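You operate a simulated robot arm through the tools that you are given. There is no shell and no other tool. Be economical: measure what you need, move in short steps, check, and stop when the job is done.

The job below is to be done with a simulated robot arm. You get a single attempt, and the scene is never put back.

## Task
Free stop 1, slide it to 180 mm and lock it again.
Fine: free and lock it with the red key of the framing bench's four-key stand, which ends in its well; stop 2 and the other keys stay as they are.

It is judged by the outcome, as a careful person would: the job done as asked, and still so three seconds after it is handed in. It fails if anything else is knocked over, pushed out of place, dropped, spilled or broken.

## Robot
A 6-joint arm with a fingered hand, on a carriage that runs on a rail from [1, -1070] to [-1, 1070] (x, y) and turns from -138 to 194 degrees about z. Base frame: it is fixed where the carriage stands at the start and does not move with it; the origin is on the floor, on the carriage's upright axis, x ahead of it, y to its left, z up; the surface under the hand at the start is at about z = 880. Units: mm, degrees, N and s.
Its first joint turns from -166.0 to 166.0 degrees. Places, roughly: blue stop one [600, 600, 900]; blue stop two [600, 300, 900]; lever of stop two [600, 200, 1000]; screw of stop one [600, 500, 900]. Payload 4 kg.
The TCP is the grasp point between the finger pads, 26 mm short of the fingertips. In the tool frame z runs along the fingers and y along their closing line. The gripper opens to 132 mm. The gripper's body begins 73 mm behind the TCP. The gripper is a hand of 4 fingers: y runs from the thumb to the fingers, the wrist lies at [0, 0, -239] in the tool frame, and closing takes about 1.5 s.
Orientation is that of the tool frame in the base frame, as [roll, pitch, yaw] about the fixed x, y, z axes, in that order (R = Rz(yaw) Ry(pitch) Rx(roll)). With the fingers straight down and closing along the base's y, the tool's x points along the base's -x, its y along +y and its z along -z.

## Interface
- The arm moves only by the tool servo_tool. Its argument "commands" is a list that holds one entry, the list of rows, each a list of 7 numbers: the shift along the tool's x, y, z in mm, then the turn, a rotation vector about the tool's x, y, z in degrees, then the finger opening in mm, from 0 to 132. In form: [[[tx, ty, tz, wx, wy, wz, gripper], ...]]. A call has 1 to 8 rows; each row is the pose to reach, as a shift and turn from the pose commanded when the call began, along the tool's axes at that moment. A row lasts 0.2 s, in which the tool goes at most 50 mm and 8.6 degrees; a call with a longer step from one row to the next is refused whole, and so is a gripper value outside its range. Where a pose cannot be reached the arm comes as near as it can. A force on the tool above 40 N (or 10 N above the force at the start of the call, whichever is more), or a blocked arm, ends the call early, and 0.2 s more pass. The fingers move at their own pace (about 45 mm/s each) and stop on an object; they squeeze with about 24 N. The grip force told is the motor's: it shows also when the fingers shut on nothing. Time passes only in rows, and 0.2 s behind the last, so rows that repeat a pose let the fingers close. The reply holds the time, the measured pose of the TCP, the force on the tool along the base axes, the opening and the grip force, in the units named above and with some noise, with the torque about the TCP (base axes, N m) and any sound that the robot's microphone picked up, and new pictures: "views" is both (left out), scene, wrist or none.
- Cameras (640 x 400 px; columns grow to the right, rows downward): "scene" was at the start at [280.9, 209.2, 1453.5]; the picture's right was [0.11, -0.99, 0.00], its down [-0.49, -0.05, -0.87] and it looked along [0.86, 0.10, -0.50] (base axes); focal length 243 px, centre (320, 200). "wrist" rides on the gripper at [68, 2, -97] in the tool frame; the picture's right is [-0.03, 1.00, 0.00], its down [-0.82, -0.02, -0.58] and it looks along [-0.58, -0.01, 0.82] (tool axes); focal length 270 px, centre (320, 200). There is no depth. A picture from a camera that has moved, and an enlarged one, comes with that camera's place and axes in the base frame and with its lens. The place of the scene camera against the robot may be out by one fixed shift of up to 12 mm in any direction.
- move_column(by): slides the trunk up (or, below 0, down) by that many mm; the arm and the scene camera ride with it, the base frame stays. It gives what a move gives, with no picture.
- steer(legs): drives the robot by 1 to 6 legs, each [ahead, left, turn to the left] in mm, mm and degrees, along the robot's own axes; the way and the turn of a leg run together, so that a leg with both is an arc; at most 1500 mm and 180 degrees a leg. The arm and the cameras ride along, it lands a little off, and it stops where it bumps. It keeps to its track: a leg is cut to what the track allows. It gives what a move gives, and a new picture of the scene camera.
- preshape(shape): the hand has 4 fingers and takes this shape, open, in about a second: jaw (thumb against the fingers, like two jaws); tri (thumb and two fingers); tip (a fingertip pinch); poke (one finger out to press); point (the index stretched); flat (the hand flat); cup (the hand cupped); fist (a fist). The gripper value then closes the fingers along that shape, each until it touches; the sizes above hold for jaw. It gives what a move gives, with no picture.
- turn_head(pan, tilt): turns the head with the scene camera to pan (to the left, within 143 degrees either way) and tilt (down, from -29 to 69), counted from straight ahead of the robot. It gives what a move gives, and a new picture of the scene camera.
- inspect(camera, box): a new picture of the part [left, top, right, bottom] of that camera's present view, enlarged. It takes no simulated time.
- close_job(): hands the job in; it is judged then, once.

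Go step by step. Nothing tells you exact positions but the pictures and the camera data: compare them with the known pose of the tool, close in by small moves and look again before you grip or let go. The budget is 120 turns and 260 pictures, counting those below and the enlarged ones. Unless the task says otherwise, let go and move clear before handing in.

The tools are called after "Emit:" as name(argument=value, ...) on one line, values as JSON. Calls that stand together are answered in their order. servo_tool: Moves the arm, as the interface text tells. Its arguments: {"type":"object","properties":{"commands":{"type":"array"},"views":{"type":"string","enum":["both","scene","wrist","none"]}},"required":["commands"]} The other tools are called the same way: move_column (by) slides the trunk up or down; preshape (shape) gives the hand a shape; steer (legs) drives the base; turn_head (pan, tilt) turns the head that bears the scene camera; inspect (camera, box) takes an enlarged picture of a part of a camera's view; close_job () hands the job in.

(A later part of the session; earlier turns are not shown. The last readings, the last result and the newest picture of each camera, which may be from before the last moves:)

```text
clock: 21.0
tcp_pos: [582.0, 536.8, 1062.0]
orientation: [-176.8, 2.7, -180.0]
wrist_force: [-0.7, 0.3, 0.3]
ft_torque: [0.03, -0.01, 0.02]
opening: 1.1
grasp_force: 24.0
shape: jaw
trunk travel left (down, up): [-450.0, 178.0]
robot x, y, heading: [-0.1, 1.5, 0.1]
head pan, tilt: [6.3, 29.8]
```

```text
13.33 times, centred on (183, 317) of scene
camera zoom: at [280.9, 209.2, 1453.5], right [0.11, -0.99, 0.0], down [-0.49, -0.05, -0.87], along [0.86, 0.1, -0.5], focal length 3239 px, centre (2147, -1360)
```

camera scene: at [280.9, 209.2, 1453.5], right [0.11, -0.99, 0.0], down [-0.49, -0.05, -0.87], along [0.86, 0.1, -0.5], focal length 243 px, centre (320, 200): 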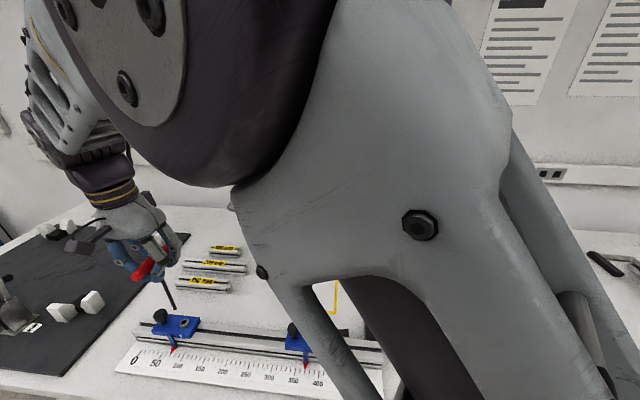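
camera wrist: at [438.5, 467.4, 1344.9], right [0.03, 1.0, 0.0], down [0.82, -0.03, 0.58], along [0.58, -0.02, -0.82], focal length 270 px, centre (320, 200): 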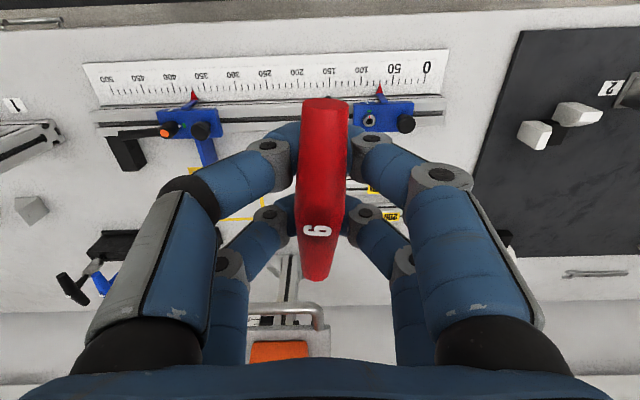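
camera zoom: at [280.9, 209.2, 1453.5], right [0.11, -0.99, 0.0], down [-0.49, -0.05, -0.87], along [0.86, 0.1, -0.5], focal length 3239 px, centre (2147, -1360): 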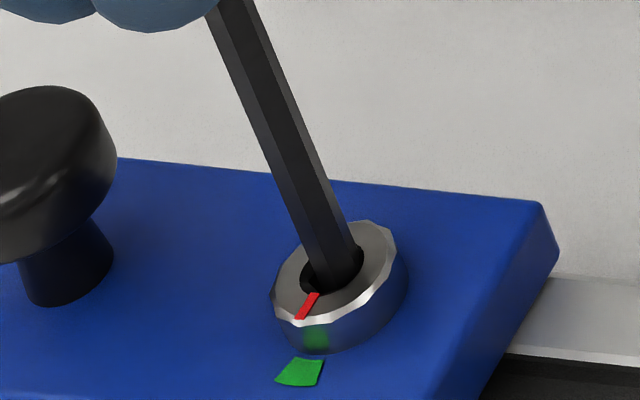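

Still sliding in freely; I'll continue until it bottoms.

Emit:
servo_tool(commands=[[[0, 0.1, 1.5, 0, 0, 0, 5], [0.1, 0.2, 3, 0, 0, 0, 5], [0.2, 0.3, 5, 0, 0, 0, 5], [0.3, 0.4, 7, 0, 0, 0, 5], [0.4, 0.5, 9, 0, 0, 0, 5], [0.4, 0.5, 9, 0, 0, 0, 5]]], views="wrist")

Emit:
inspect(camera="scene", box=[140, 270, 220, 332])

```text
clock: 22.4
tcp_pos: [581.9, 535.6, 1052.3]
orientation: [-176.7, 2.8, -179.9]
wrist_force: [0.1, 0.2, -0.3]
ft_torque: [-0.01, -0.01, 0.03]
opening: 1.4
grasp_force: 24.2
shape: jaw
trunk travel left (down, up): [-450.0, 178.0]
robot x, y, heading: [-0.1, 0.3, -0.1]
head pan, tilt: [6.3, 29.8]
camera wrist: at [509.1, 542.7, 1145.0], right [0.03, 1.0, -0.06], down [0.79, 0.01, 0.62], along [0.62, -0.06, -0.79], focal length 270 px, centre (320, 200)
```

wrist: 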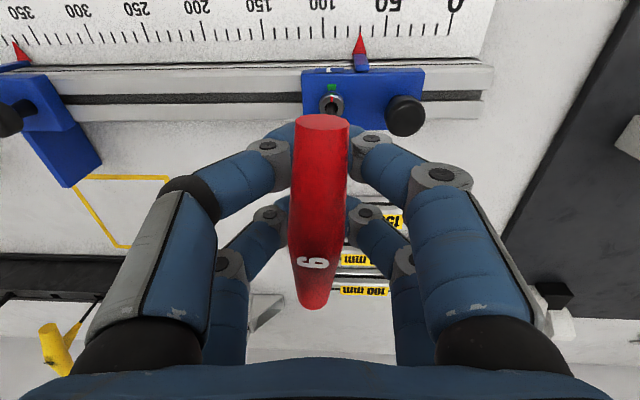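

```text
6.45 times, centred on (180, 301) of scene
camera zoom: at [280.9, 209.2, 1453.5], right [0.11, -0.99, 0.0], down [-0.49, -0.05, -0.87], along [0.86, 0.1, -0.5], focal length 1567 px, centre (1223, -452)
```

zoom: 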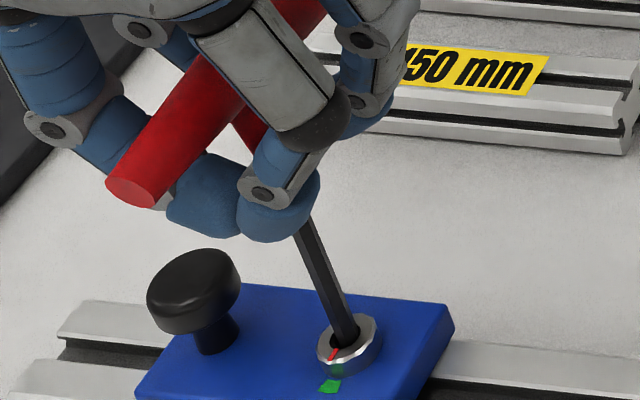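

The key has bottomed and the hand slid down around the handle. I'll raise the hand so the fingers cradle the handle again.

Emit:
servo_tool(commands=[[[-0.2, -0.3, -4, 0, 0, 0, 5], [-0.4, -0.5, -8, 0, 0, 0, 5], [-0.5, -0.6, -11, 0, 0, 0, 5], [-0.5, -0.6, -11, 0, 0, 0, 5]]], views="wrist")

Emit:
inspect(camera="scene", box=[140, 270, 220, 332])

```text
clock: 23.4
tcp_pos: [582.7, 537.2, 1065.0]
orientation: [-176.7, 2.8, -180.0]
wrist_force: [-0.4, -0.1, -0.7]
ft_torque: [0.0, 0.0, 0.02]
opening: 1.3
grasp_force: 23.7
shape: jaw
trunk travel left (down, up): [-450.0, 178.0]
robot x, y, heading: [0.3, 0.3, -0.0]
head pan, tilt: [6.3, 29.8]
camera wrist: at [509.2, 543.6, 1156.6], right [0.03, 1.0, -0.06], down [0.79, 0.01, 0.62], along [0.62, -0.06, -0.79], focal length 270 px, centre (320, 200)
```

wrist: 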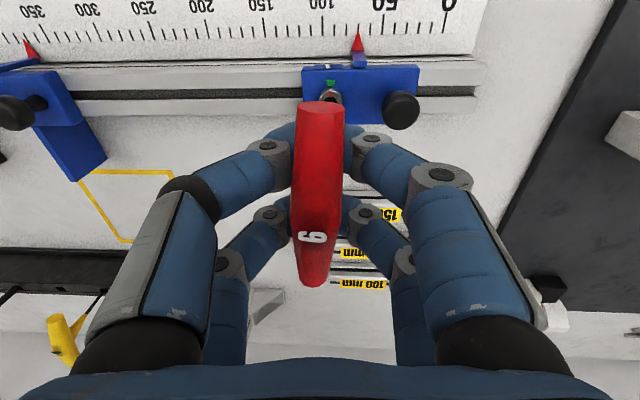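

```text
6.45 times, centred on (180, 301) of scene
camera zoom: at [280.9, 209.2, 1453.5], right [0.11, -0.99, 0.0], down [-0.49, -0.05, -0.87], along [0.86, 0.1, -0.5], focal length 1567 px, centre (1223, -452)
```

zoom: 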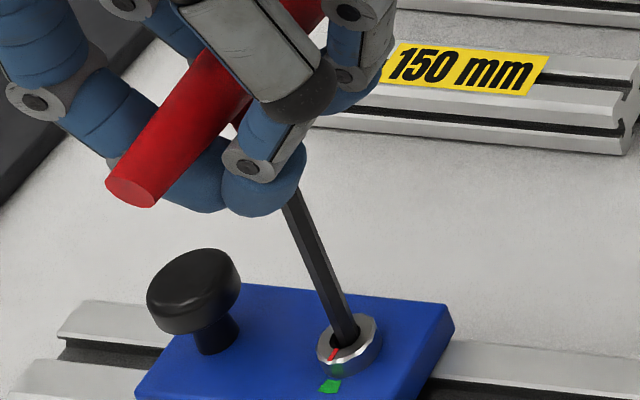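

The key stood still while the hand rose, so it is seated at its bottom. I'll test-turn it 24° anticlockwise as seen from above, and watch the red line.

Emit:
servo_tool(commands=[[[0, 0, 0, -0.3, -0.35, -6, 5], [0, 0, 0, -0.6, -0.7, -12, 5], [0, 0, 0, -0.9, -1.05, -18, 5], [0, 0, 0, -1.2, -1.4, -24, 5], [0, 0, 0, -1.2, -1.4, -24, 5]]], views="wrist")

Emit:
inspect(camera="scene", box=[140, 270, 220, 332])

```text
clock: 24.6
tcp_pos: [583.1, 536.5, 1064.7]
orientation: [-176.7, 2.9, -155.8]
wrist_force: [-0.4, 0.5, -1.6]
ft_torque: [0.02, -0.01, -0.14]
opening: 1.4
grasp_force: 23.6
shape: jaw
trunk travel left (down, up): [-450.0, 178.0]
robot x, y, heading: [-1.1, -0.4, 0.1]
head pan, tilt: [6.3, 29.8]
camera wrist: at [512.8, 512.9, 1156.3], right [-0.38, 0.92, -0.06], down [0.71, 0.33, 0.62], along [0.59, 0.2, -0.78], focal length 270 px, centre (320, 200)
```

wrist: 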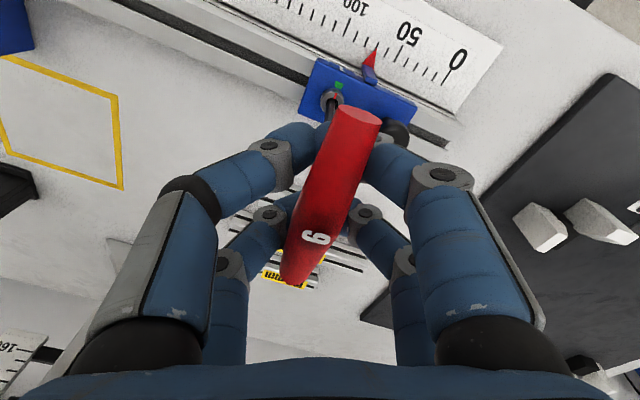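

```text
6.45 times, centred on (180, 301) of scene
camera zoom: at [280.9, 209.2, 1453.5], right [0.11, -0.99, 0.0], down [-0.49, -0.05, -0.87], along [0.86, 0.1, -0.5], focal length 1567 px, centre (1223, -452)
```

zoom: 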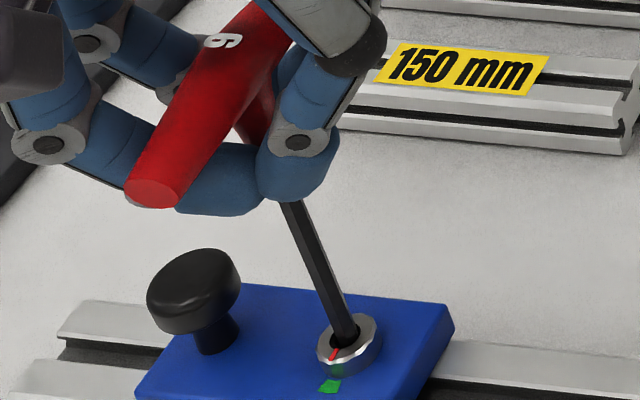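

The handle has taken up play in the grip, and torque is building at 0.14 N·m. I'll turn further.

Emit:
servo_tool(commands=[[[0, 0, 0, -0.3, -0.35, -6, 5], [0, 0, 0, -0.6, -0.7, -12, 5], [0, 0, 0, -0.9, -1.05, -18, 5], [0, 0, 0, -1.2, -1.4, -24, 5], [0, 0, 0, -1.2, -1.4, -24, 5]]], views="wrist")

Emit:
inspect(camera="scene", box=[140, 270, 220, 332])

```text
clock: 25.8
tcp_pos: [581.8, 536.2, 1063.5]
orientation: [-176.7, 2.9, -131.7]
wrist_force: [-0.2, 0.7, 1.0]
ft_torque: [-0.01, 0.01, -0.21]
opening: 0.7
grasp_force: 24.4
shape: jaw
trunk travel left (down, up): [-450.0, 178.0]
robot x, y, heading: [1.0, 1.5, 0.1]
head pan, tilt: [6.3, 29.8]
camera wrist: at [527.9, 486.2, 1155.7], right [-0.73, 0.69, -0.06], down [0.51, 0.59, 0.62], along [0.46, 0.42, -0.78], focal length 270 px, centre (320, 200)
```

wrist: 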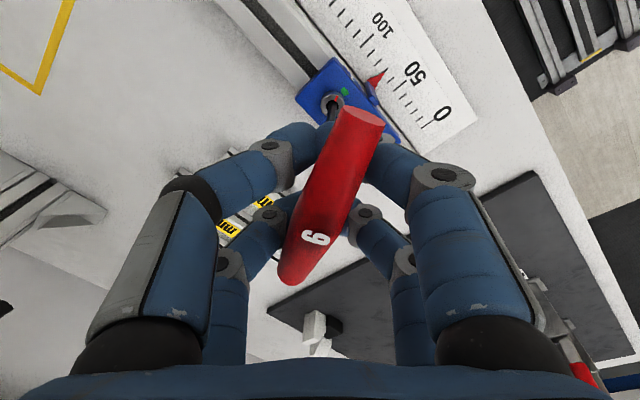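

```text
6.45 times, centred on (180, 301) of scene
camera zoom: at [280.9, 209.2, 1453.5], right [0.11, -0.99, 0.0], down [-0.49, -0.05, -0.87], along [0.86, 0.1, -0.5], focal length 1567 px, centre (1223, -452)
```

zoom: 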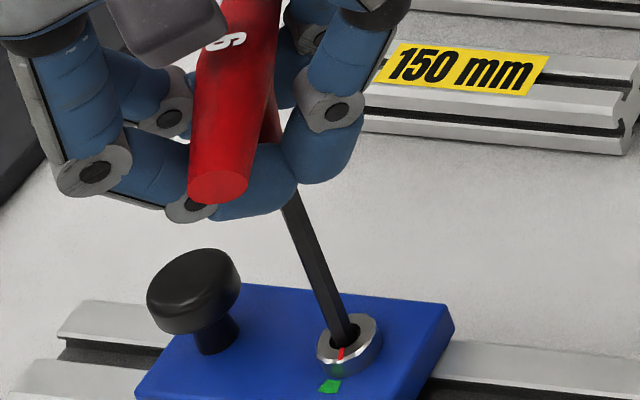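

The red line is turning with the key, so the hex is engaged. I'll keep turning.

Emit:
servo_tool(commands=[[[0, 0, 0, -0.35, -0.4, -7, 5], [0, 0, 0, -0.7, -0.8, -14, 5], [0, 0, 0, -1.05, -1.2, -21, 5], [0, 0, 0, -1.4, -1.6, -28, 5], [0, 0, 0, -1.75, -2.0, -35, 5], [0, 0, 0, -2.1, -2.4, -42, 5], [0, 0, 0, -2.4, -2.8, -48, 5], [0, 0, 0, -2.4, -2.8, -48, 5]]], views="wrist")

Emit:
inspect(camera="scene", box=[140, 270, 220, 332])

```text
clock: 27.6
tcp_pos: [581.6, 536.3, 1064.4]
orientation: [-176.6, 2.9, -83.6]
wrist_force: [-0.1, 0.3, -0.8]
ft_torque: [-0.01, -0.04, -0.06]
opening: 1.4
grasp_force: 23.9
shape: jaw
trunk travel left (down, up): [-450.0, 178.0]
robot x, y, heading: [1.5, -1.9, -0.3]
head pan, tilt: [6.3, 29.8]
camera wrist: at [583.4, 462.0, 1156.3], right [-0.99, -0.08, -0.06], down [-0.1, 0.78, 0.62], along [-0.01, 0.62, -0.78], focal length 270 px, centre (320, 200)
```

wrist: 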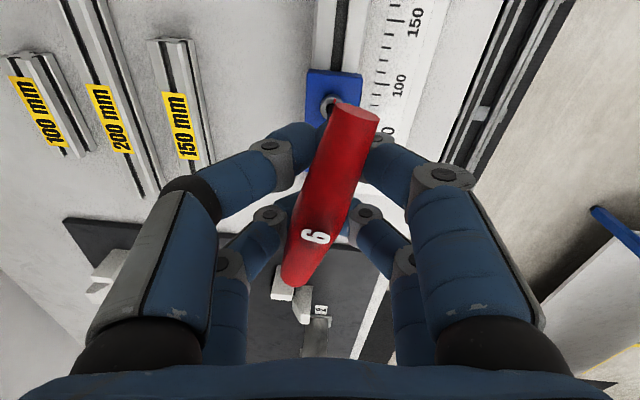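

```text
6.45 times, centred on (180, 301) of scene
camera zoom: at [280.9, 209.2, 1453.5], right [0.11, -0.99, 0.0], down [-0.49, -0.05, -0.87], along [0.86, 0.1, -0.5], focal length 1567 px, centre (1223, -452)
```

zoom: 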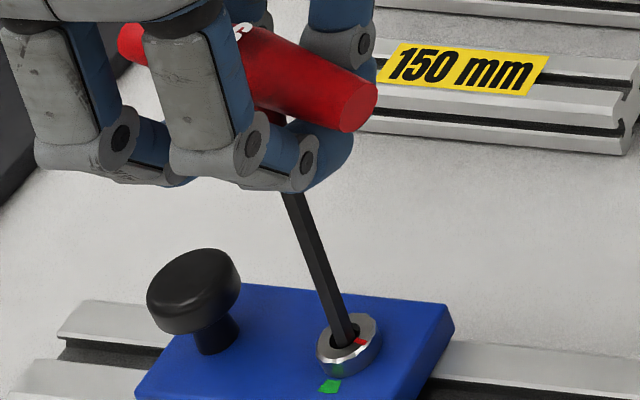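

The line has turned about 80° and the torque has dropped to 0.06 N·m, so the screw seems free. I'll try sliding the stop 12 mm toward -y with the key still in the socket.

Emit:
servo_tool(commands=[[[4, 0.43, -0.22, 0, 0, 0, 5], [8, 0.87, -0.44, 0, 0, 0, 5], [11.9, 1.3, -0.66, 0, 0, 0, 5], [11.9, 1.3, -0.66, 0, 0, 0, 5]]], views="wrist")

Emit:
inspect(camera="scene", box=[130, 270, 230, 370])

```text
clock: 28.6
tcp_pos: [582.6, 524.2, 1063.9]
orientation: [-176.7, 2.9, -83.6]
wrist_force: [-0.5, 0.8, -1.1]
ft_torque: [0.05, 0.01, -0.03]
opening: 1.0
grasp_force: 23.9
shape: jaw
trunk travel left (down, up): [-450.0, 178.0]
robot x, y, heading: [-1.5, 2.3, -0.1]
head pan, tilt: [6.3, 29.8]
camera wrist: at [583.2, 450.0, 1156.6], right [-0.99, -0.08, -0.06], down [-0.1, 0.78, 0.62], along [-0.01, 0.62, -0.78], focal length 270 px, centre (320, 200)
```

wrist: 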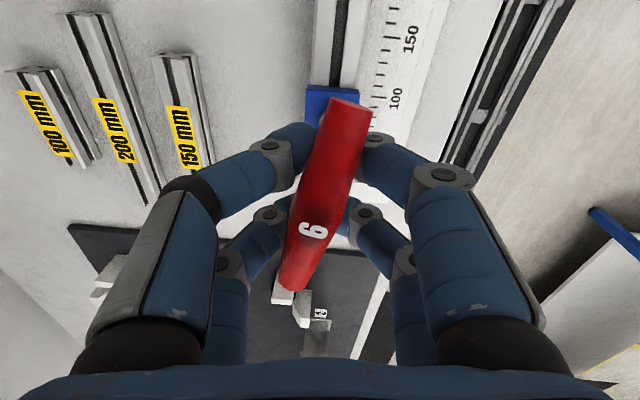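

```text
4.00 times, centred on (180, 320) of scene
camera zoom: at [280.9, 209.2, 1453.5], right [0.11, -0.99, 0.0], down [-0.49, -0.05, -0.87], along [0.86, 0.1, -0.5], focal length 972 px, centre (880, -280)
```

zoom: 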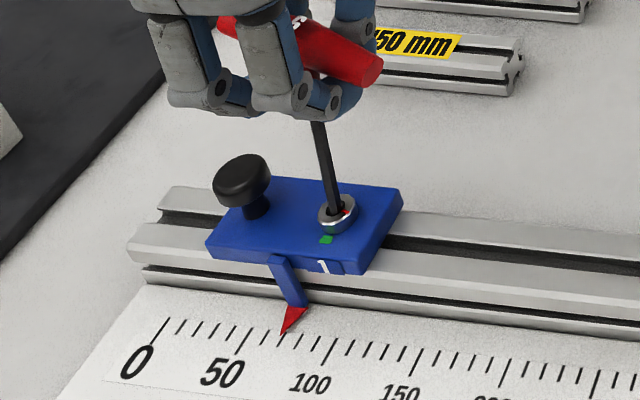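

The stop stayed at 70 and the key only leaned. I'll return and turn the screw a little more.

Emit:
servo_tool(commands=[[[-4, -0.43, 0.22, 0, 0, 0, 5], [-8, -0.87, 0.44, 0, 0, 0, 5], [-11.9, -1.3, 0.66, 0, 0, 0, 5], [-11.9, -1.3, 0.66, -0.35, -0.4, -7, 5], [-11.9, -1.3, 0.66, -0.7, -0.8, -14, 5], [-11.9, -1.3, 0.66, -1.05, -1.2, -21, 5], [-11.9, -1.3, 0.66, -1.4, -1.6, -28, 5], [-11.9, -1.3, 0.66, -1.4, -1.6, -28, 5]]], views="wrist")

Emit:
inspect(camera="scene", box=[140, 270, 220, 332])

```text
clock: 30.4
tcp_pos: [583.6, 535.9, 1064.0]
orientation: [-176.6, 3.0, -55.6]
wrist_force: [-0.2, -0.9, -0.9]
ft_torque: [0.01, 0.0, -0.05]
opening: 1.0
grasp_force: 23.7
shape: jaw
trunk travel left (down, up): [-450.0, 178.0]
robot x, y, heading: [-3.1, 1.5, -0.0]
head pan, tilt: [6.3, 29.8]
camera wrist: at [618.3, 471.1, 1156.6], right [-0.84, -0.54, -0.06], down [-0.46, 0.64, 0.62], along [-0.3, 0.54, -0.78], focal length 270 px, centre (320, 200)
```

wrist: 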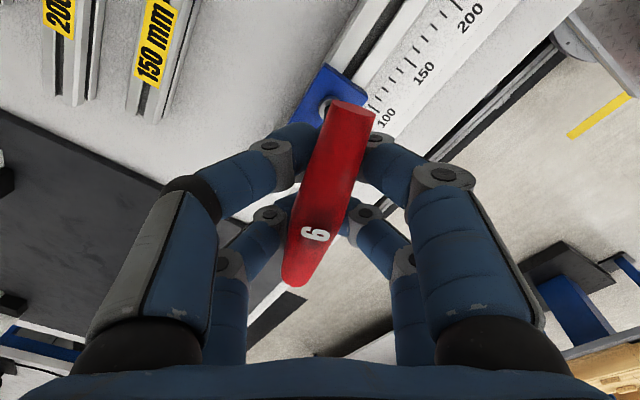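

```text
6.45 times, centred on (180, 301) of scene
camera zoom: at [280.9, 209.2, 1453.5], right [0.11, -0.99, 0.0], down [-0.49, -0.05, -0.87], along [0.86, 0.1, -0.5], focal length 1567 px, centre (1223, -452)
```

zoom: 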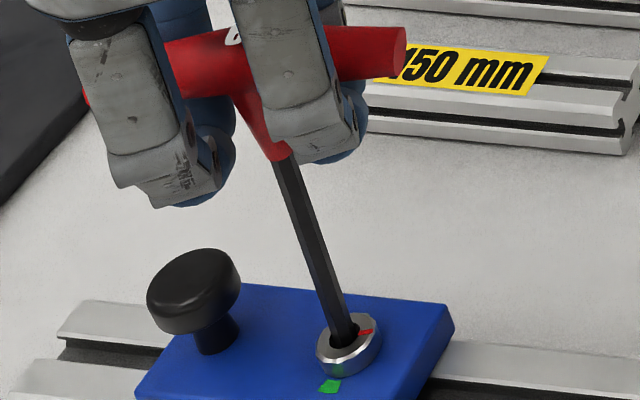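

The screw is at about 110° with low torque. I'll try sliding again, this time 20 mm.

Emit:
servo_tool(commands=[[[4.1, 2.8, -0.4, 0, 0, 0, 5], [8.2, 5.6, -0.7, 0, 0, 0, 5], [12.4, 8.4, -1.1, 0, 0, 0, 5], [16.5, 11.2, -1.5, 0, 0, 0, 5], [16.5, 11.2, -1.5, 0, 0, 0, 5]]], views="none")

Emit:
inspect(camera="scene", box=[130, 270, 230, 370])

```text
clock: 31.6
tcp_pos: [582.7, 517.0, 1063.4]
orientation: [-176.7, 2.8, -55.6]
wrist_force: [-0.4, 0.7, -1.4]
ft_torque: [0.02, 0.01, 0.0]
opening: 1.0
grasp_force: 23.9
shape: jaw
trunk travel left (down, up): [-450.0, 178.0]
robot x, y, heading: [4.1, 2.4, 0.1]
head pan, tilt: [6.3, 29.8]
```

```text
4.00 times, centred on (180, 320) of scene
camera zoom: at [280.9, 209.2, 1453.5], right [0.11, -0.99, 0.0], down [-0.49, -0.05, -0.87], along [0.86, 0.1, -0.5], focal length 972 px, centre (880, -280)
```

zoom: 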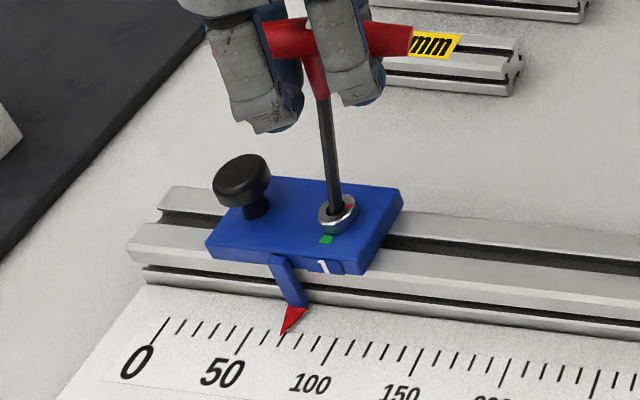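

The key only leans because the fingers are closed on each other below the handle and merely cage it. I'll bring the hand upright and square to the handle, then regrip higher so the fingers clamp the handle itself.

Emit:
servo_tool(commands=[[[-6, -4, 0.5, -0.4, 0.6, 3, 5], [-12, -8, 1.0, -0.8, 1.3, 6, 5], [-16.5, -11.2, 1.5, -1.2, 1.9, 9, 5], [-16.5, -11.2, 1.5, -1.6, 2.5, 12, 5], [-16.5, -11.2, 1.5, -2.0, 3.2, 15, 5], [-16.5, -11.2, 1.5, -2.4, 3.8, 18, 5], [-16.5, -11.2, 1.5, -2.4, 3.8, 18, 5]]], views="wrist")

Emit:
inspect(camera="scene", box=[140, 260, 220, 332])

```text
clock: 33.2
tcp_pos: [582.5, 537.6, 1063.9]
orientation: [-179.5, -0.4, -73.7]
wrist_force: [-0.5, -0.2, 0.3]
ft_torque: [0.0, -0.02, 0.0]
opening: 1.3
grasp_force: 24.0
shape: jaw
trunk travel left (down, up): [-450.0, 178.0]
robot x, y, heading: [3.6, 0.8, 0.2]
head pan, tilt: [6.3, 29.8]
camera wrist: at [599.2, 469.8, 1160.3], right [-0.97, -0.26, -0.01], down [-0.21, 0.79, 0.57], along [-0.14, 0.56, -0.82], focal length 270 px, centre (320, 200)
```

wrist: 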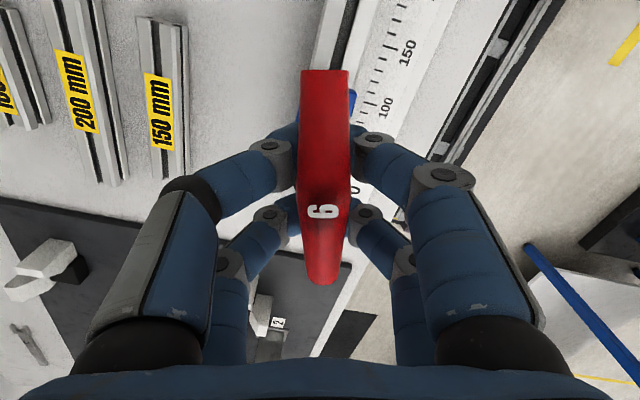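

```text
5.56 times, centred on (180, 296) of scene
camera zoom: at [280.9, 209.2, 1453.5], right [0.11, -0.99, 0.0], down [-0.49, -0.05, -0.87], along [0.86, 0.1, -0.5], focal length 1350 px, centre (1098, -333)
```

zoom: 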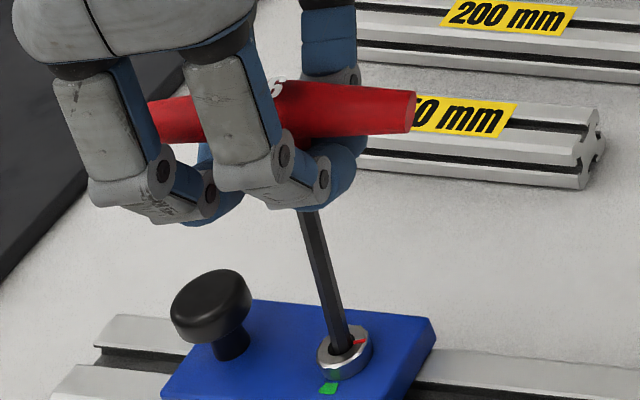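

The hand is square to the handle. Now I'll open to 40 mm (still caging it), rise 26 mm and close on the handle sides.

Emit:
servo_tool(commands=[[[0, 0, 0, 0, 0, 0, 40], [0, 0, -3, 0, 0, 0, 40], [0, 0, -15, 0, 0, 0, 40], [0, 0, -26, 0, 0, 0, 36], [0, 0, -26, 0, 0, 0, 5], [0, 0, -26, 0, 0, 0, 5], [0, 0, -26, 0, 0, 0, 5], [0, 0, -26, 0, 0, 0, 5]]], views="wrist")

Emit:
inspect(camera="scene", box=[140, 250, 220, 332])

```text
clock: 35.0
tcp_pos: [582.0, 536.5, 1089.5]
orientation: [-179.5, -0.5, -73.6]
wrist_force: [0.5, -0.2, -1.2]
ft_torque: [-0.06, -0.05, 0.0]
opening: 10.7
grasp_force: 23.6
shape: jaw
trunk travel left (down, up): [-450.0, 178.0]
robot x, y, heading: [-0.6, -1.5, 0.2]
head pan, tilt: [6.3, 29.8]
camera wrist: at [598.9, 470.3, 1186.4], right [-0.97, -0.26, -0.01], down [-0.22, 0.79, 0.57], along [-0.14, 0.56, -0.82], focal length 270 px, centre (320, 200)
```

wrist: 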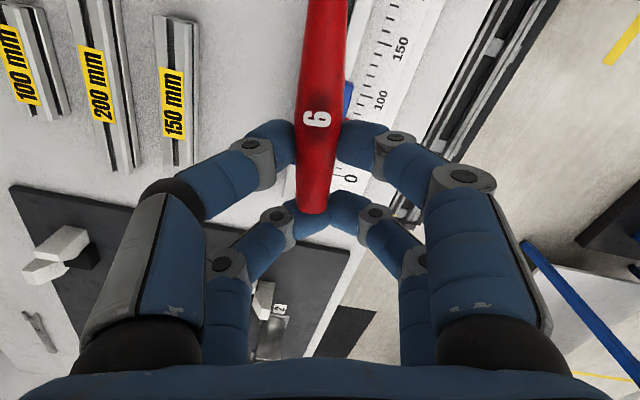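

```text
4.88 times, centred on (180, 291) of scene
camera zoom: at [280.9, 209.2, 1453.5], right [0.11, -0.99, 0.0], down [-0.49, -0.05, -0.87], along [0.86, 0.1, -0.5], focal length 1185 px, centre (1003, -244)
```

zoom: 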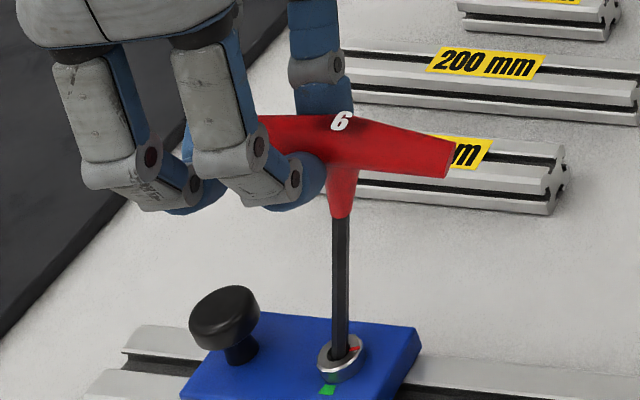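

The handle is now truly pinched, though the key swung about 14° toward -y first. I'll rotate the hand about the tip to stand the key upright again.

Emit:
servo_tool(commands=[[[-9.1, 0, 0.3, 0, 3.4, 0, 5], [-18.1, 0, 1.1, 0, 6.8, 0, 5], [-27.1, 0, 2.4, 0, 10.2, 0, 5], [-36, 0, 4.3, 0, 13.6, 0, 5], [-36, 0, 4.3, 0, 13.6, 0, 5]]], views="wrist")

Emit:
inspect(camera="scene", box=[130, 260, 230, 370])

```text
clock: 36.2
tcp_pos: [572.9, 570.6, 1085.4]
orientation: [-179.5, -14.0, -73.8]
wrist_force: [0.8, -1.0, -1.3]
ft_torque: [0.0, 0.01, -0.02]
opening: 10.6
grasp_force: 24.2
shape: jaw
trunk travel left (down, up): [-450.0, 178.0]
robot x, y, heading: [-5.0, 1.2, -0.0]
head pan, tilt: [6.3, 29.8]
camera wrist: at [582.0, 527.8, 1195.4], right [-0.97, -0.26, -0.01], down [-0.24, 0.9, 0.36], along [-0.08, 0.35, -0.93], focal length 270 px, centre (320, 200)
```

wrist: 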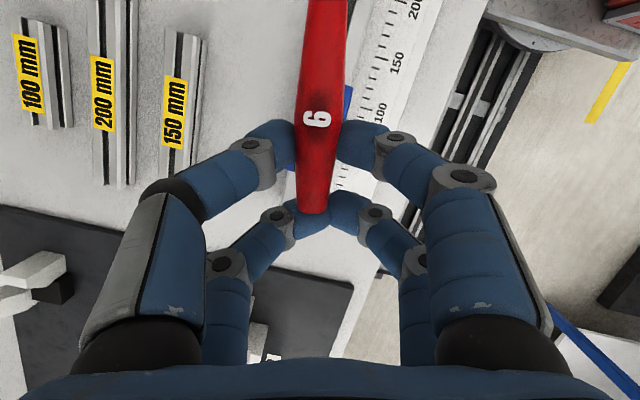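

```text
3.64 times, centred on (180, 315) of scene
camera zoom: at [280.9, 209.2, 1453.5], right [0.11, -0.99, 0.0], down [-0.49, -0.05, -0.87], along [0.86, 0.1, -0.5], focal length 883 px, centre (829, -218)
```

zoom: 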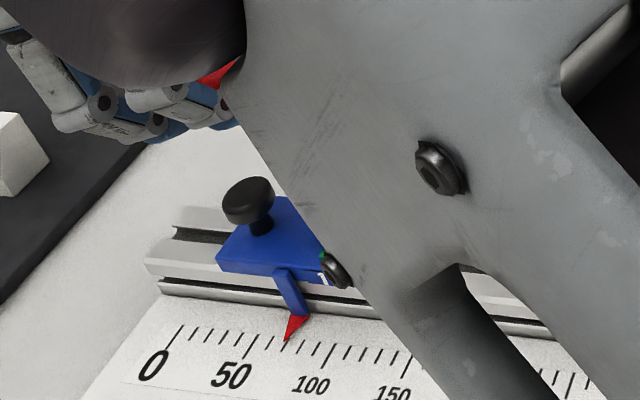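

The arm now hides the screw. I'll drag 30 mm toward -y, which also clears the view, and check whether the pointer follows.

Emit:
servo_tool(commands=[[[7, 2.1, 1.7, 0, 0, 0, 5], [14, 4.2, 3.45, 0, 0, 0, 5], [21, 6.3, 5.2, 0, 0, 0, 5], [28, 8.4, 6.9, 0, 0, 0, 5], [28, 8.4, 6.9, 0, 0, 0, 5]]], views="wrist")

Emit:
inspect(camera="scene", box=[130, 260, 230, 370])

```text
clock: 37.4
tcp_pos: [571.3, 540.0, 1084.3]
orientation: [-179.5, -13.9, -73.7]
wrist_force: [0.0, 0.8, 6.7]
ft_torque: [-0.02, -0.09, 0.03]
opening: 10.9
grasp_force: 24.1
shape: jaw
trunk travel left (down, up): [-450.0, 178.0]
robot x, y, heading: [-3.8, 0.0, 0.2]
head pan, tilt: [6.3, 29.8]
camera wrist: at [581.4, 497.5, 1195.5], right [-0.97, -0.26, -0.01], down [-0.25, 0.9, 0.36], along [-0.08, 0.36, -0.93], focal length 270 px, centre (320, 200)
```

wrist: 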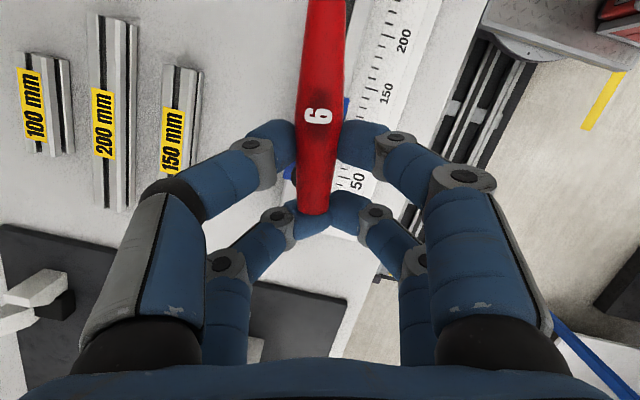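

```text
3.64 times, centred on (180, 315) of scene
camera zoom: at [280.7, 209.0, 1453.6], right [0.11, -0.99, 0.0], down [-0.49, -0.05, -0.87], along [0.86, 0.1, -0.5], focal length 883 px, centre (829, -218)
```

zoom: 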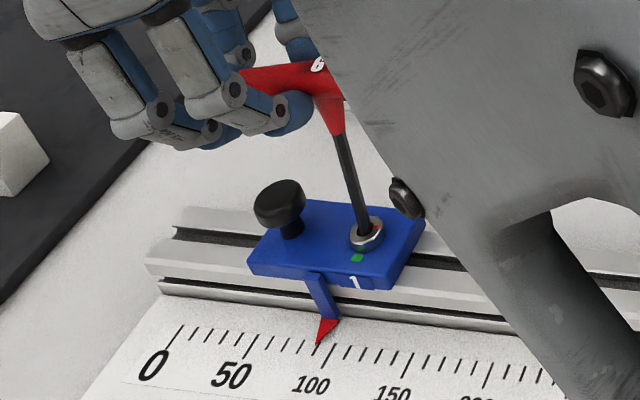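

The pointer has moved to about 90 mm, so the stop is free and follows. I'll drag a further 60 mm.

Emit:
servo_tool(commands=[[[7, 2, 1.7, 0, 0, 0, 5], [14, 3.9, 3.3, 0, 0, 0, 5], [21, 5.9, 5.0, 0, 0, 0, 5], [28, 7.8, 6.6, 0, 0, 0, 5], [35, 9.8, 8.3, 0, 0, 0, 5], [43, 12, 10.1, 0, 0, 0, 5], [51, 14.3, 12, 0, 0, 0, 5], [56, 15.7, 13.2, 0, 0, 0, 5]]], views="none")

Emit:
inspect(camera="scene", box=[130, 260, 250, 390])

```text
clock: 39.2
tcp_pos: [572.5, 481.7, 1084.8]
orientation: [-179.5, -13.8, -73.8]
wrist_force: [0.5, 1.7, -0.1]
ft_torque: [0.2, -0.07, 0.0]
opening: 10.2
grasp_force: 23.6
shape: jaw
trunk travel left (down, up): [-450.0, 178.0]
robot x, y, heading: [3.8, -1.2, 0.3]
head pan, tilt: [6.3, 29.8]
```

```text
3.08 times, centred on (190, 325) of scene
camera zoom: at [280.9, 209.3, 1453.5], right [0.11, -0.99, 0.0], down [-0.49, -0.05, -0.87], along [0.86, 0.1, -0.5], focal length 747 px, centre (720, -185)
```

zoom: 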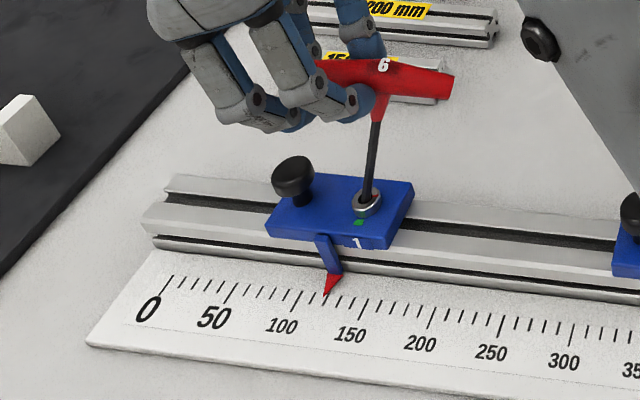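

Pointer at about 127. Dragging another 48 mm.

Emit:
servo_tool(commands=[[[7, 2, 1.7, 0, 0, 0, 5], [14, 3.9, 3.3, 0, 0, 0, 5], [21, 5.9, 5.0, 0, 0, 0, 5], [28, 7.8, 6.6, 0, 0, 0, 5], [35, 9.8, 8.3, 0, 0, 0, 5], [40, 11.2, 9.5, 0, 0, 0, 5], [45, 12.6, 10.7, 0, 0, 0, 5], [45, 12.6, 10.7, 0, 0, 0, 5]]], views="wrist")

Emit:
inspect(camera="scene", box=[150, 260, 270, 390])

```text
clock: 41.0
tcp_pos: [573.6, 434.3, 1086.7]
orientation: [-179.4, -13.8, -73.9]
wrist_force: [-0.3, -0.2, -1.4]
ft_torque: [0.04, 0.05, 0.01]
opening: 10.3
grasp_force: 23.7
shape: jaw
trunk travel left (down, up): [-450.0, 178.0]
robot x, y, heading: [-0.4, -1.3, -0.1]
head pan, tilt: [6.3, 29.8]
camera wrist: at [583.7, 390.8, 1196.1], right [-0.97, -0.26, -0.01], down [-0.25, 0.9, 0.36], along [-0.08, 0.36, -0.93], focal length 270 px, centre (320, 200)
```

wrist: 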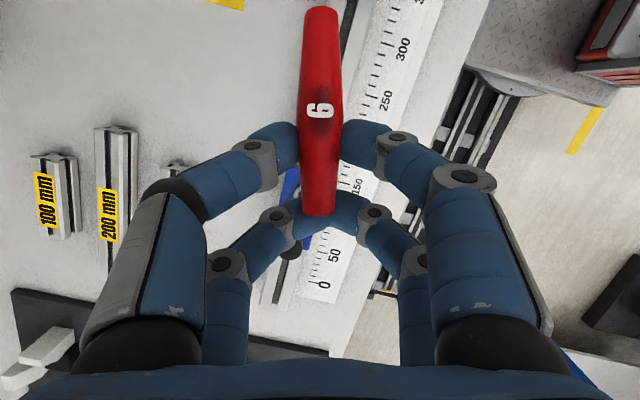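

```text
3.08 times, centred on (210, 325) of scene
camera zoom: at [280.9, 209.2, 1453.5], right [0.11, -0.99, 0.0], down [-0.49, -0.05, -0.87], along [0.86, 0.1, -0.5], focal length 747 px, centre (658, -185)
```

zoom: 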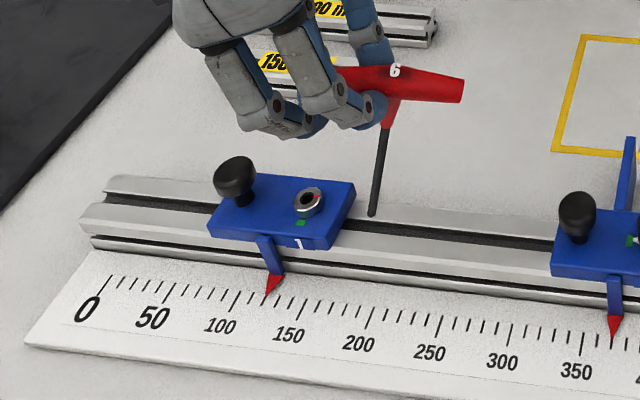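

The key slipped out of the socket with the stop at about 127 mm, but it is still firmly pinched, leaning top toward -y. If I turn the hand 180° the key will lean the other way, so pushing toward -y will press it into the socket. First I lift clear.

Emit:
servo_tool(commands=[[[-7, 0, -29, 0, 0, 0, 5], [-14, 0, -58, 0, 0, 0, 5], [-19, 0, -78, 0, 0, 0, 5], [-19, 0, -78, -2.0, 0, 8, 5], [-19, 0, -78, -4, 0.1, 16, 5], [-19, 0, -78, -6, 0.2, 24, 5], [-19, 0, -78, -8, 0.3, 32, 5], [-19, 0, -78, -9.7, 0.3, 38.8, 5]]], views="scene")

```text
clock: 42.8
tcp_pos: [563.2, 468.6, 1157.2]
orientation: [-179.5, -14.0, -114.0]
wrist_force: [1.4, -0.5, 0.0]
ft_torque: [-0.03, -0.04, 0.03]
opening: 10.3
grasp_force: 24.0
shape: jaw
trunk travel left (down, up): [-450.0, 178.0]
robot x, y, heading: [0.2, -0.4, -0.1]
head pan, tilt: [6.3, 29.8]
camera scene: at [280.8, 209.2, 1453.5], right [0.11, -0.99, 0.0], down [-0.49, -0.05, -0.87], along [0.86, 0.1, -0.5], focal length 243 px, centre (320, 200)
```

scene: 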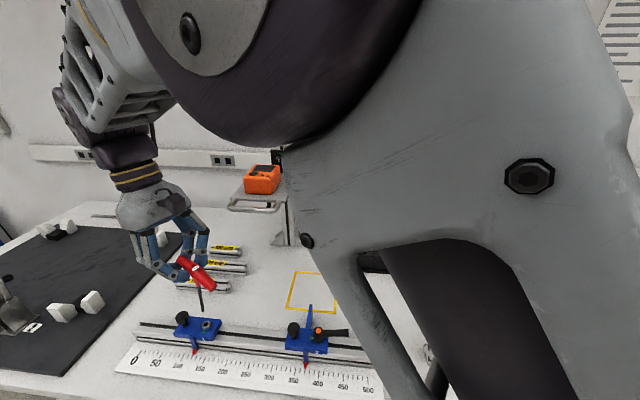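

Emit:
servo_tool(commands=[[[0, 0, 0, -2, 0.1, 8, 5], [0, 0, 0, -4, 0.1, 16, 5], [0, 0, 0, -6, 0.2, 24, 5], [0, 0, 0, -8, 0.3, 32, 5], [0, 0, 0, -10, 0.4, 40, 5], [0, 0, 0, -12, 0.4, 48, 5], [0, 0, 0, -14, 0.5, 56, 5], [0, 0, 0, -16, 0.6, 64, 5]]], views="none")

Emit:
servo_tool(commands=[[[0, 0, 0, -2, 0.1, 8, 5], [0, 0, 0, -4, 0.1, 16, 5], [0, 0, 0, -6, 0.2, 24, 5], [0, 0, 0, -8, 0.3, 32, 5], [0, 0, 0, -10, 0.4, 40, 5], [0, 0, 0, -12, 0.4, 48, 5], [0, 0, 0, -14, 0.5, 56, 5], [0, 0, 0, -16, 0.6, 64, 5]]], views="both")

```text
clock: 44.6
tcp_pos: [562.9, 468.3, 1156.8]
orientation: [-179.6, -14.0, -179.9]
wrist_force: [-0.7, 0.2, -0.6]
ft_torque: [0.0, -0.05, 0.0]
opening: 10.3
grasp_force: 23.4
shape: jaw
trunk travel left (down, up): [-450.0, 178.0]
robot x, y, heading: [2.0, 3.2, 0.2]
head pan, tilt: [6.3, 29.8]
```

```text
clock: 46.4
tcp_pos: [562.7, 469.3, 1157.9]
orientation: [-179.5, -14.2, 114.1]
wrist_force: [-0.5, 0.0, -1.3]
ft_torque: [-0.05, -0.04, 0.02]
opening: 10.4
grasp_force: 24.1
shape: jaw
trunk travel left (down, up): [-450.0, 178.0]
robot x, y, heading: [1.2, 0.5, 0.1]
head pan, tilt: [6.3, 29.8]
camera scene: at [281.0, 209.2, 1453.5], right [0.11, -0.99, 0.0], down [-0.49, -0.05, -0.87], along [0.86, 0.1, -0.5], focal length 243 px, centre (320, 200)
camera wrist: at [548.1, 508.1, 1267.2], right [0.92, 0.39, -0.02], down [0.37, -0.86, 0.36], along [0.13, -0.34, -0.93], focal length 270 px, centre (320, 200)
```

scene: 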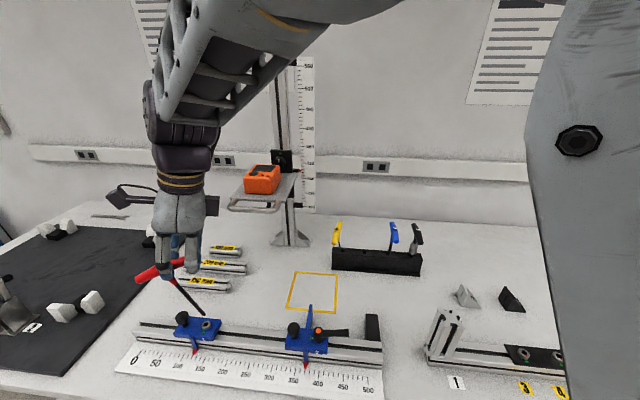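
wrist: 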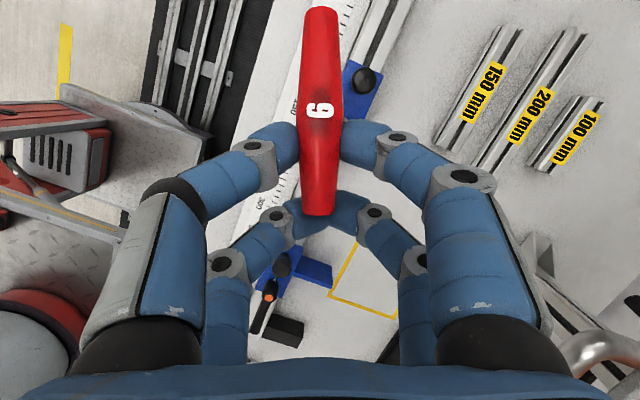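

Now the key leans top toward +y with a clear view. I'll finish the yaw, reduce the lean by 10° and zoom.

Emit:
servo_tool(commands=[[[0, 0, 0, -1, 5, 4, 5], [0, 0, 0, -2, 10, 8, 5], [0, 0, 0, -2, 10, 8, 5]]], views="none")

Emit:
inspect(camera="scene", box=[130, 220, 250, 370])

```text
clock: 47.2
tcp_pos: [563.4, 468.6, 1157.3]
orientation: [-178.6, -24.1, 105.5]
wrist_force: [0.0, -0.4, -1.4]
ft_torque: [-0.05, -0.04, -0.01]
opening: 10.4
grasp_force: 23.9
shape: jaw
trunk travel left (down, up): [-450.0, 178.0]
robot x, y, heading: [-5.9, 3.0, 0.1]
head pan, tilt: [6.3, 29.8]
```

```text
2.67 times, centred on (190, 295) of scene
camera zoom: at [280.9, 209.2, 1453.5], right [0.11, -0.99, 0.0], down [-0.49, -0.05, -0.87], along [0.86, 0.1, -0.5], focal length 648 px, centre (667, -53)
```

zoom: 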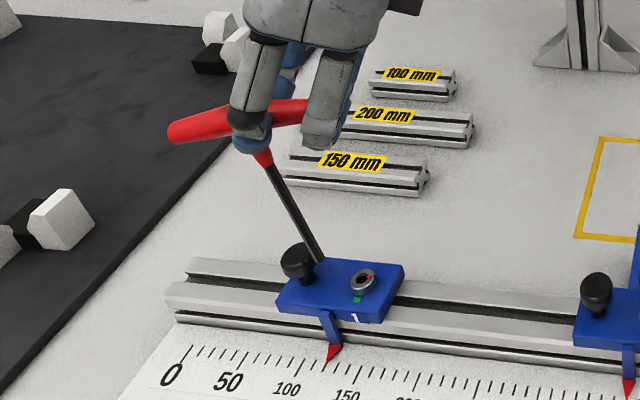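

The key leans about 5° with its tip near [557, 494, 1002], and the screw is about 22 mm away at [578, 486, 943]. I'll restore 6° of lean and approach to about 20 mm above it.

Emit:
servo_tool(commands=[[[0, 10, 0, 0, -3, 0, 5], [0, 19.2, 0, 0, -6, 0, 5], [-4, 19.2, 12, 0, -6, 0, 5], [-8, 19.2, 24, 0, -6, 0, 5], [-12.1, 19.2, 35.8, 0, -6, 0, 5], [-12.1, 19.2, 35.8, 0, -6, 0, 5]]], views="none")

Emit:
inspect(camera="scene", box=[150, 250, 250, 370])

```text
clock: 48.6
tcp_pos: [580.1, 477.6, 1119.0]
orientation: [-178.7, -18.1, 105.7]
wrist_force: [0.2, 0.4, -1.2]
ft_torque: [-0.07, -0.03, -0.02]
opening: 10.4
grasp_force: 23.4
shape: jaw
trunk travel left (down, up): [-450.0, 178.0]
robot x, y, heading: [3.9, 1.7, 0.3]
head pan, tilt: [6.3, 29.8]
```

```text
3.33 times, centred on (200, 310) of scene
camera zoom: at [280.9, 209.2, 1453.5], right [0.11, -0.99, 0.0], down [-0.49, -0.05, -0.87], along [0.86, 0.1, -0.5], focal length 810 px, centre (720, -167)
```

zoom: 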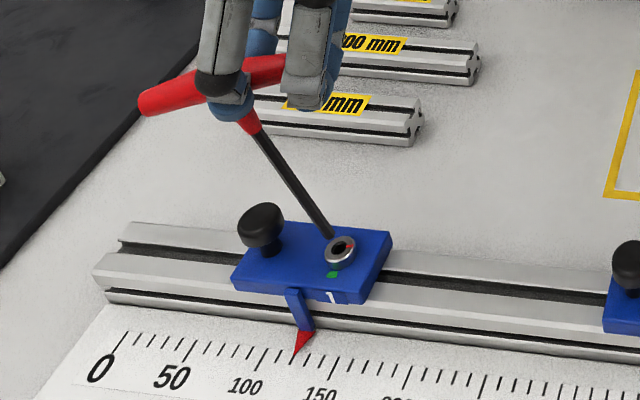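

Emit:
servo_tool(commands=[[[-3, 0.8, 4.3, 0, 0, 0, 5], [-5.9, 1.4, 8.6, 0, 0, 0, 5], [-5.9, 1.4, 8.6, 0, 0, 0, 5]]], views="none")

Emit:
inspect(camera="scene", box=[180, 302, 220, 332])

```text
clock: 49.4
tcp_pos: [581.0, 474.9, 1109.6]
orientation: [-178.6, -18.1, 105.8]
wrist_force: [0.6, -0.7, -0.7]
ft_torque: [-0.03, -0.03, -0.02]
opening: 10.5
grasp_force: 24.4
shape: jaw
trunk travel left (down, up): [-450.0, 178.0]
robot x, y, heading: [-3.6, -2.1, -0.1]
head pan, tilt: [6.3, 29.8]
```

```text
13.33 times, centred on (200, 317) of scene
camera zoom: at [280.9, 209.2, 1453.5], right [0.11, -0.99, 0.0], down [-0.49, -0.05, -0.87], along [0.86, 0.1, -0.5], focal length 3239 px, centre (1920, -1360)
```

zoom: 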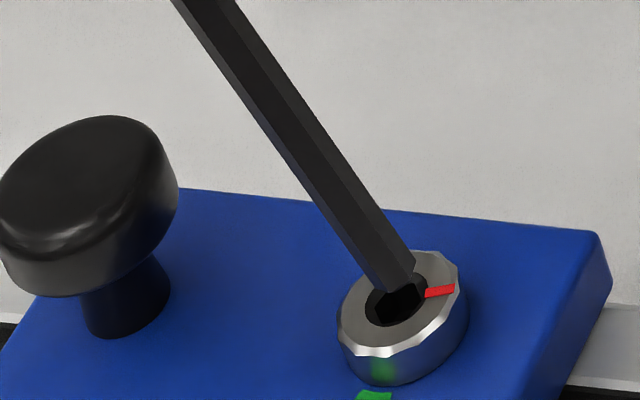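

Emit:
servo_tool(commands=[[[-0.3, 0.7, 2, 0, 0, 0, 5], [-0.6, 1.3, 4, 0, 0, 0, 5], [-0.6, 1.3, 4, 0, 0, 0, 5]]], views="none")

Emit:
inspect(camera="scene", box=[180, 302, 220, 332])

```text
clock: 50.2
tcp_pos: [583.2, 476.8, 1105.8]
orientation: [-178.7, -18.2, 105.8]
wrist_force: [0.5, -0.2, -1.2]
ft_torque: [-0.06, -0.02, -0.02]
opening: 10.3
grasp_force: 24.2
shape: jaw
trunk travel left (down, up): [-450.0, 178.0]
robot x, y, heading: [1.1, 0.9, -0.0]
head pan, tilt: [6.3, 29.8]
```

```text
13.33 times, centred on (200, 317) of scene
camera zoom: at [280.9, 209.2, 1453.5], right [0.11, -0.99, 0.0], down [-0.49, -0.05, -0.87], along [0.86, 0.1, -0.5], focal length 3239 px, centre (1920, -1360)
```

zoom: 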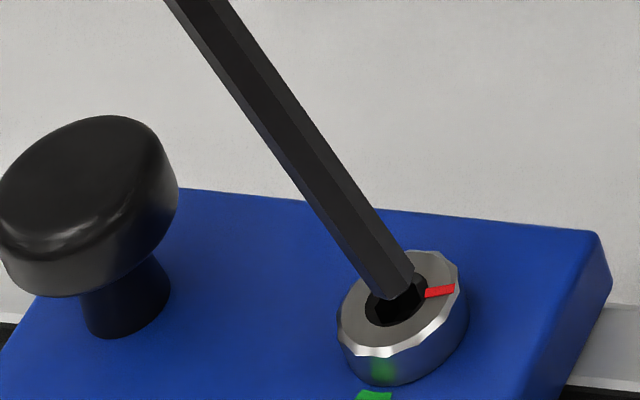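

Emit:
servo_tool(commands=[[[-0.6, 0.9, 2.4, 0, 0, 0, 5], [-1.2, 1.8, 4.8, 0, 0, 0, 5], [-1.2, 1.8, 4.8, 0, 0, 0, 5]]], views="none")

Emit:
inspect(camera="scene", box=[180, 302, 220, 332])

```text
clock: 51.0
tcp_pos: [583.3, 477.0, 1100.2]
orientation: [-178.8, -18.1, 105.9]
wrist_force: [0.1, -0.4, 0.0]
ft_torque: [-0.03, -0.05, 0.02]
opening: 10.5
grasp_force: 23.7
shape: jaw
trunk travel left (down, up): [-450.0, 178.0]
robot x, y, heading: [2.5, 0.5, -0.1]
head pan, tilt: [6.3, 29.8]
```

```text
13.33 times, centred on (200, 317) of scene
camera zoom: at [280.9, 209.2, 1453.5], right [0.11, -0.99, 0.0], down [-0.49, -0.05, -0.87], along [0.86, 0.1, -0.5], focal length 3239 px, centre (1920, -1360)
```

zoom: 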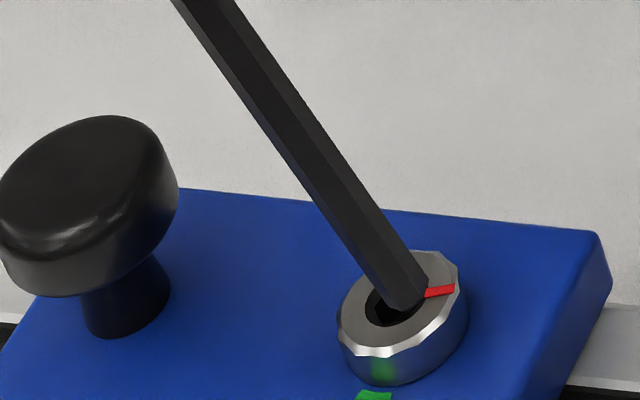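

Emit:
servo_tool(commands=[[[1.4, 1.8, 1.0, 0, 0, 0, 5], [1.4, 1.8, 2.5, 0, 0, 0, 5], [1.4, 1.8, 2.5, 0, 0, 0, 5]]], views="none")

Emit:
inspect(camera="scene", box=[180, 302, 220, 332])

```text
clock: 51.8
tcp_pos: [584.8, 478.6, 1097.7]
orientation: [-178.7, -18.1, 105.8]
wrist_force: [0.7, 0.1, -1.7]
ft_torque: [-0.06, -0.04, -0.03]
opening: 10.2
grasp_force: 23.8
shape: jaw
trunk travel left (down, up): [-450.0, 178.0]
robot x, y, heading: [-2.2, 1.7, 0.3]
head pan, tilt: [6.3, 29.8]
```

```text
13.33 times, centred on (200, 317) of scene
camera zoom: at [280.9, 209.2, 1453.5], right [0.11, -0.99, 0.0], down [-0.49, -0.05, -0.87], along [0.86, 0.1, -0.5], focal length 3239 px, centre (1920, -1360)
```

zoom: 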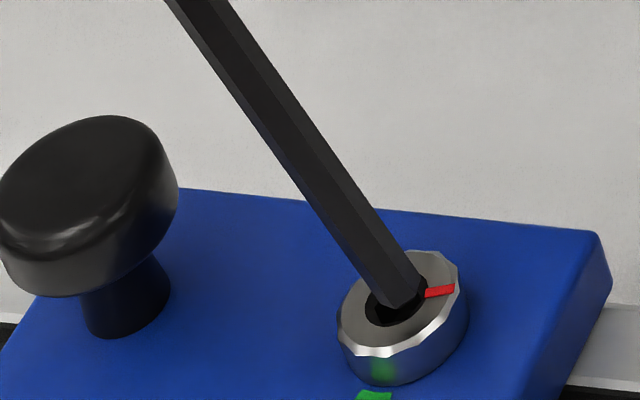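

Emit:
servo_tool(commands=[[[-0.2, 0.8, 1.5, 0, 0, 0, 5], [-0.5, 1.0, 3.5, 0, 0, 0, 5], [-0.5, 1.0, 3.5, 0, 0, 0, 5]]], views="none")

Emit:
inspect(camera="scene", box=[180, 302, 220, 332])

```text
clock: 52.6
tcp_pos: [587.1, 480.1, 1096.1]
orientation: [-178.7, -18.1, 105.8]
wrist_force: [-1.0, 0.3, -0.4]
ft_torque: [-0.06, -0.01, 0.0]
opening: 10.4
grasp_force: 23.7
shape: jaw
trunk travel left (down, up): [-450.0, 178.0]
robot x, y, heading: [-0.0, -0.1, -0.3]
head pan, tilt: [6.3, 29.8]
```

```text
13.33 times, centred on (200, 317) of scene
camera zoom: at [280.9, 209.2, 1453.5], right [0.11, -0.99, 0.0], down [-0.49, -0.05, -0.87], along [0.86, 0.1, -0.5], focal length 3239 px, centre (1920, -1360)
```

zoom: 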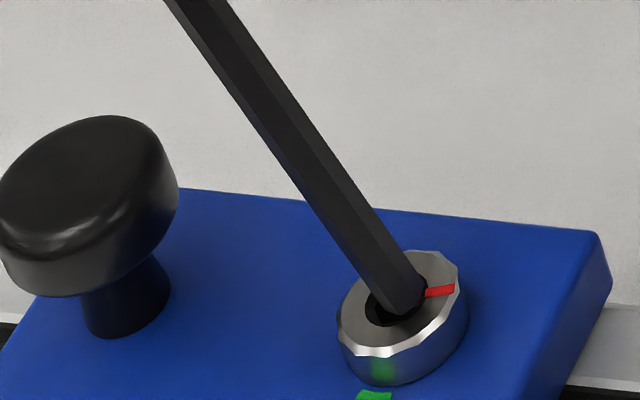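

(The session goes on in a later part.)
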